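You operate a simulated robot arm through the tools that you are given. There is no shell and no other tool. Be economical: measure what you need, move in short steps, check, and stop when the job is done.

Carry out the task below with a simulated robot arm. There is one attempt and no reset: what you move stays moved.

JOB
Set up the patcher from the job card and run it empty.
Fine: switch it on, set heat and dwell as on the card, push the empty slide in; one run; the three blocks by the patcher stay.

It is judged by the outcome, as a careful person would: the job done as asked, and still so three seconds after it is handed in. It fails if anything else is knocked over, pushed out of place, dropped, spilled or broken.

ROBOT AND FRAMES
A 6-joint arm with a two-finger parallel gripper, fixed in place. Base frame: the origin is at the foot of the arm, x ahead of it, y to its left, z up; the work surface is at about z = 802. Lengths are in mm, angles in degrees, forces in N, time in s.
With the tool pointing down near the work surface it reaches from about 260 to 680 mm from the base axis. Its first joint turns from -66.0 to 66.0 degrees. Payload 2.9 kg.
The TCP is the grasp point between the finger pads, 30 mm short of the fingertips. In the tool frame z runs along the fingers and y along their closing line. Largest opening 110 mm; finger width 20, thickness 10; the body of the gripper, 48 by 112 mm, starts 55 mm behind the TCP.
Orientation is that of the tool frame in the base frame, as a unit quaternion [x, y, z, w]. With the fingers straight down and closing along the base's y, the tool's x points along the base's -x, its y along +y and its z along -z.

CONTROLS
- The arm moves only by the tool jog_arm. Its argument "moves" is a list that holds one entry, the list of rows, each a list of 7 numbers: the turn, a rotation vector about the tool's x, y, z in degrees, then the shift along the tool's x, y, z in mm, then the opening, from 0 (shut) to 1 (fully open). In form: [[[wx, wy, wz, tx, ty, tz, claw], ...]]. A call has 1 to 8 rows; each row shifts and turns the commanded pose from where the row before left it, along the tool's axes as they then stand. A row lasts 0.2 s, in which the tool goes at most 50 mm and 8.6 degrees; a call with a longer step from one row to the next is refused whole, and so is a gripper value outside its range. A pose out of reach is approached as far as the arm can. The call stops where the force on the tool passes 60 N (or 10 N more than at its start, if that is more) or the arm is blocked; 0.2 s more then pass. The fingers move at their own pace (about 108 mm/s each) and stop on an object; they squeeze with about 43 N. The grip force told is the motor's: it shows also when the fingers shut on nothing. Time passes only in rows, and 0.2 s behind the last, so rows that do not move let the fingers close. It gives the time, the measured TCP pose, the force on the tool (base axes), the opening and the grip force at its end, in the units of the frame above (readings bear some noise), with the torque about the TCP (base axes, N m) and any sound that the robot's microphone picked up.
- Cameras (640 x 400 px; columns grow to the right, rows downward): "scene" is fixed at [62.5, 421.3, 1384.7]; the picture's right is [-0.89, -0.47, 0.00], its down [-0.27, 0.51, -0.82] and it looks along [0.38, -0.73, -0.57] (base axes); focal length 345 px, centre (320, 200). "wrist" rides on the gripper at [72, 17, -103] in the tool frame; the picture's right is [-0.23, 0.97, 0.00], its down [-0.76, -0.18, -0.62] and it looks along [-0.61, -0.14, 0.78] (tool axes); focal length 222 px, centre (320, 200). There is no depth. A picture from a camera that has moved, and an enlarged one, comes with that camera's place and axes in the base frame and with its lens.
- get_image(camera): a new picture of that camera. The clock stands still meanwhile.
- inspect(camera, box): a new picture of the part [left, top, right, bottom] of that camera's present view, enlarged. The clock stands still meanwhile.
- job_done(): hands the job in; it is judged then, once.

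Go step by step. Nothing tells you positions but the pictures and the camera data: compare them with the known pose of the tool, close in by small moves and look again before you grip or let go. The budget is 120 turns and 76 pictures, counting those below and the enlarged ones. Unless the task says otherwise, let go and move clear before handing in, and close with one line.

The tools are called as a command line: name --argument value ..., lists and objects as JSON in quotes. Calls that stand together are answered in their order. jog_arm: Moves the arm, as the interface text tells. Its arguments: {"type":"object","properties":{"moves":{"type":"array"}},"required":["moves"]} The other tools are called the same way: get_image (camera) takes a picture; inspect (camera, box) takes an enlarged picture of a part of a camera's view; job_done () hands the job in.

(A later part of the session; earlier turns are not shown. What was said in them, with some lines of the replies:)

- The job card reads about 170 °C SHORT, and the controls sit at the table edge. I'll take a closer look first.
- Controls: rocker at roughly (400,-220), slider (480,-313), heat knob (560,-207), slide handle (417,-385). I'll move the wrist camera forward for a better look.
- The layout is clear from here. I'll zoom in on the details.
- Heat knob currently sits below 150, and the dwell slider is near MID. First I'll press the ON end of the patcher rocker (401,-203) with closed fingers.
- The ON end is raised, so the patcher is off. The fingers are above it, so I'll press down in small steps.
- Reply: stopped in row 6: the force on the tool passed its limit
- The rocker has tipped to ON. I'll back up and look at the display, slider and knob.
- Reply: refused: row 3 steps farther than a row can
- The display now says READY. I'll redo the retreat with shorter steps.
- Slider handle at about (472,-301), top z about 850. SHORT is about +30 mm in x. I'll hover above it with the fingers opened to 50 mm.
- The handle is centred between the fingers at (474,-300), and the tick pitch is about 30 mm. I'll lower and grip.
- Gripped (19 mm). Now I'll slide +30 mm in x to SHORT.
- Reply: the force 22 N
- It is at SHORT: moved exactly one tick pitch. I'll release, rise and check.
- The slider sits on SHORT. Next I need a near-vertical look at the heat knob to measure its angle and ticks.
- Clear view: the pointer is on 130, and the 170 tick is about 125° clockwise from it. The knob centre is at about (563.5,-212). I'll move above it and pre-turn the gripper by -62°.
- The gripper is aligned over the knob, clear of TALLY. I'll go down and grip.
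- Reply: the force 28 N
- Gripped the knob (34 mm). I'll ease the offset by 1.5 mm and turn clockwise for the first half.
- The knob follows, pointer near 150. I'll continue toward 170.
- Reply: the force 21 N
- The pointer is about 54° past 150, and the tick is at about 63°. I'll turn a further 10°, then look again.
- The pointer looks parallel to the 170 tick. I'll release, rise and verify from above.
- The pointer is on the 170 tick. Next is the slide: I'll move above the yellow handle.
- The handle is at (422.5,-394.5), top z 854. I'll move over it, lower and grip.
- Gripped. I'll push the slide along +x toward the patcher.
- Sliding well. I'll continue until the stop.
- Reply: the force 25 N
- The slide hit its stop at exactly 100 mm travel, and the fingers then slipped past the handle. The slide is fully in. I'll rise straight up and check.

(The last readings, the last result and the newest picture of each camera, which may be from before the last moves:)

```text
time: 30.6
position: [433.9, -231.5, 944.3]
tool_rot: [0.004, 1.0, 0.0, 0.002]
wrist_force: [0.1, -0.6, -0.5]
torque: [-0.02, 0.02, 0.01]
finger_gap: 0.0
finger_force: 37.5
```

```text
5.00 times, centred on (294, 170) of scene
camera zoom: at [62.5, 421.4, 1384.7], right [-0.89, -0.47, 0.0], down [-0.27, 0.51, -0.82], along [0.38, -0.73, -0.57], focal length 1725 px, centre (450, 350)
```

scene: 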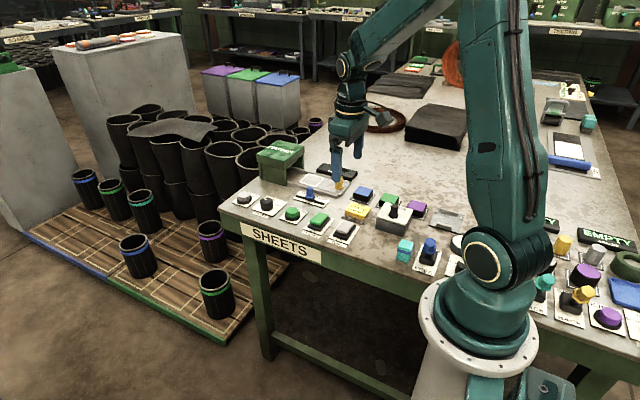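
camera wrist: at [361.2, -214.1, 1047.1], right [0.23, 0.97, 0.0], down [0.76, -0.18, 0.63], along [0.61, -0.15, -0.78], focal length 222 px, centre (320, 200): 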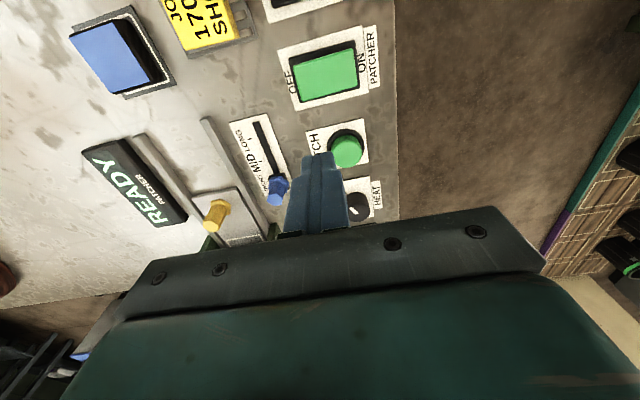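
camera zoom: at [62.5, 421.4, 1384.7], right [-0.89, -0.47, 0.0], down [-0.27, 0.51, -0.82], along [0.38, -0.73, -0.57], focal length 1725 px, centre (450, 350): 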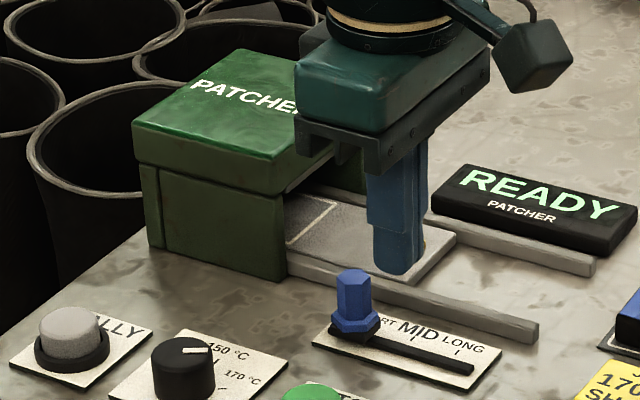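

The slide is in, with the square under the roof, and the display shows READY. I'll hover over the PATCH button (478,-214).

jog_arm --moves '[[[0, 0, 0, -44, 17.5, 0, 0], [0, 0, 0, 0, 0, 40, 0], [0, 0, 0, 0, 0, 35, 0], [0, 0, 0, 0, 0, 0, 0]]]'

inspect --camera "scene" --box '[250, 150, 346, 230]'

inspect --camera "wrist" --box '[240, 90, 400, 210]'

```text
time: 31.6
position: [478.6, -217.9, 867.9]
tool_rot: [0.003, 1.0, 0.0, 0.002]
wrist_force: [-1.3, -0.8, -0.1]
torque: [0.01, -0.02, 0.0]
finger_gap: 0.0
finger_force: 37.4
```

```text
5.00 times, centred on (298, 190) of scene
camera zoom: at [62.5, 421.4, 1384.7], right [-0.89, -0.47, 0.0], down [-0.27, 0.51, -0.82], along [0.38, -0.73, -0.57], focal length 1725 px, centre (430, 250)
```

zoom: 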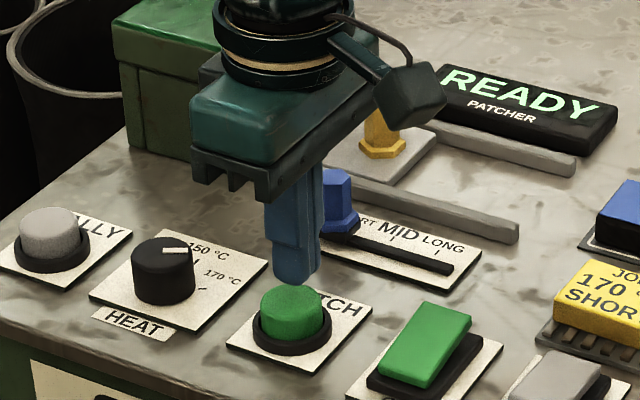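

```text
3.33 times, centred on (320, 150) of wrist
camera zoom: at [405.9, -200.9, 971.2], right [0.23, 0.97, 0.0], down [0.76, -0.18, 0.63], along [0.61, -0.15, -0.78], focal length 740 px, centre (320, 367)
```

zoom: 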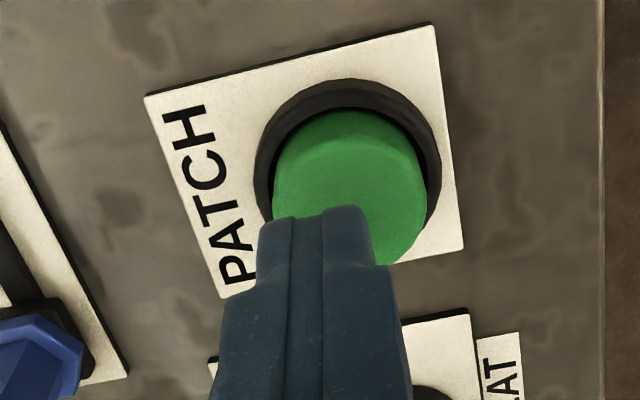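

The button centre is about 6 mm to the +y side. I'll correct and press once, gently.

jog_arm --moves '[[[0, 0, 0, 0, 5.5, 0, 0], [0, 0, 0, 0, 0, 5, 0], [0, 0, 0, 0, 0, 4, 0], [0, 0, 0, 0, 0, 3, 0], [0, 0, 0, 0, 0, 3, 0], [0, 0, 0, 0, 0, 3, 0], [0, 0, 0, 0, 0, 2, 0]]]'

inspect --camera "scene" --box '[250, 150, 378, 230]'

```text
time: 33.2
position: [479.9, -210.8, 848.6]
tool_rot: [0.005, 1.0, -0.001, 0.002]
wrist_force: [-10.2, -1.4, 28.9]
torque: [-0.03, 0.37, -0.02]
finger_gap: 0.0
finger_force: 38.0
heard: click
```

```text
5.00 times, centred on (314, 190) of scene
camera zoom: at [61.9, 421.5, 1384.7], right [-0.89, -0.47, 0.0], down [-0.27, 0.5, -0.82], along [0.38, -0.73, -0.57], focal length 1725 px, centre (350, 250)
```

zoom: 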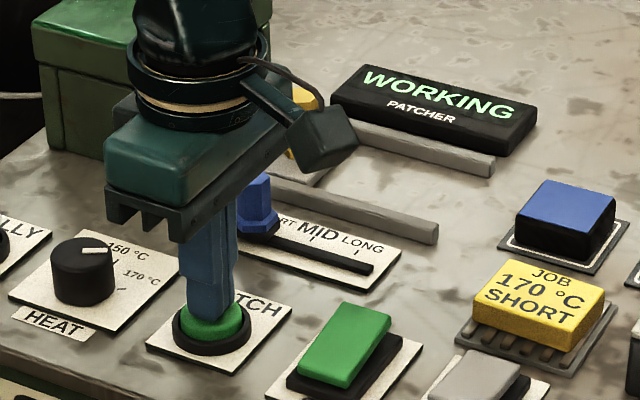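

A click was heard and the display shows WORKING. I'll lift off the button and wait for the run to finish.

jog_arm --moves '[[[0, 0, 0, 0, 0, -20, 0], [0, 0, 0, 0, 0, -45, 0], [0, 0, 0, 0, 0, -45, 0], [0, 0, 0, 40, 0, 0, 0], [0, 0, 0, 0, 0, 0, 0], [0, 0, 0, 0, 0, 0, 0], [0, 0, 0, 0, 0, 0, 0], [0, 0, 0, 0, 0, 0, 0]]]'

jog_arm --moves '[[[0, 0, 0, 0, 0, 0, 0], [0, 0, 0, 0, 0, 0, 0], [0, 0, 0, 0, 0, 0, 0], [0, 0, 0, 0, 0, 0, 0], [0, 0, 0, 0, 0, 0, 0], [0, 0, 0, 0, 0, 0, 0], [0, 0, 0, 0, 0, 0, 0], [0, 0, 0, 0, 0, 0, 0]]]'

get_image --camera "scene"

```text
time: 35.0
position: [438.2, -209.7, 954.9]
tool_rot: [0.003, 1.0, -0.001, 0.002]
wrist_force: [0.4, -0.5, -0.2]
torque: [-0.01, -0.01, 0.03]
finger_gap: 0.0
finger_force: 37.2
```

```text
time: 36.8
position: [437.7, -209.9, 954.6]
tool_rot: [0.003, 1.0, 0.0, 0.001]
wrist_force: [0.4, 0.0, 0.2]
torque: [0.0, 0.01, 0.0]
finger_gap: 0.0
finger_force: 37.6
```

```text
29 pictures are left
```

scene: 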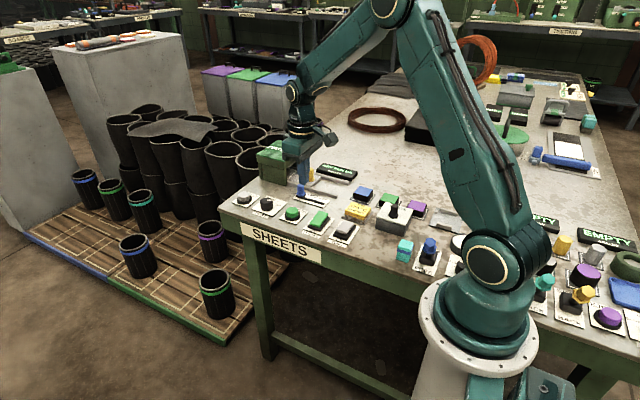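

jog_arm --moves '[[[0, 0, 0, 0, 0, 0, 0], [0, 0, 0, 0, 0, 0, 0], [0, 0, 0, 0, 0, 0, 0], [0, 0, 0, 0, 0, 0, 0], [0, 0, 0, 0, 0, 0, 0], [0, 0, 0, 0, 0, 0, 0], [0, 0, 0, 0, 0, 0, 0], [0, 0, 0, 0, 0, 0, 0]]]'

inspect --camera "scene" --box '[230, 130, 390, 250]'

```text
time: 38.6
position: [437.6, -210.1, 954.7]
tool_rot: [0.003, 1.0, 0.0, 0.003]
wrist_force: [-0.4, -0.9, -0.9]
torque: [0.0, -0.03, 0.03]
finger_gap: 0.1
finger_force: 37.7
```

```text
3.33 times, centred on (310, 190) of scene
camera zoom: at [62.5, 421.3, 1384.7], right [-0.89, -0.47, 0.0], down [-0.27, 0.51, -0.82], along [0.38, -0.73, -0.57], focal length 1150 px, centre (353, 233)
```

zoom: 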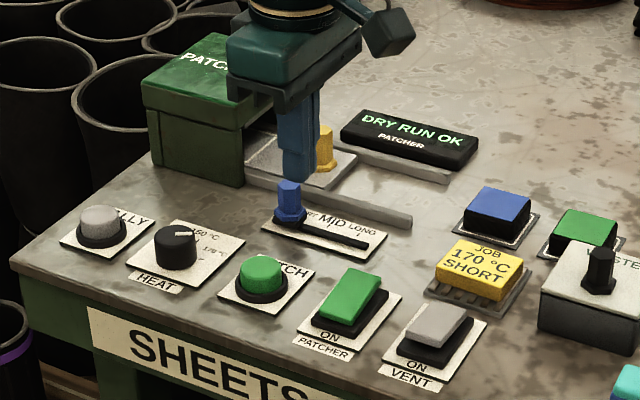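

The display reads DRY RUN OK, the blocks are untouched and the arm is clear, so I'm handing in.

job_done

```text
The job is handed in.
```

The patcher is on, set to 170 °C and SHORT with the empty slide pushed in. I ran it once with the PATCH button, and the display reads DRY RUN OK; the three blocks weren't touched.
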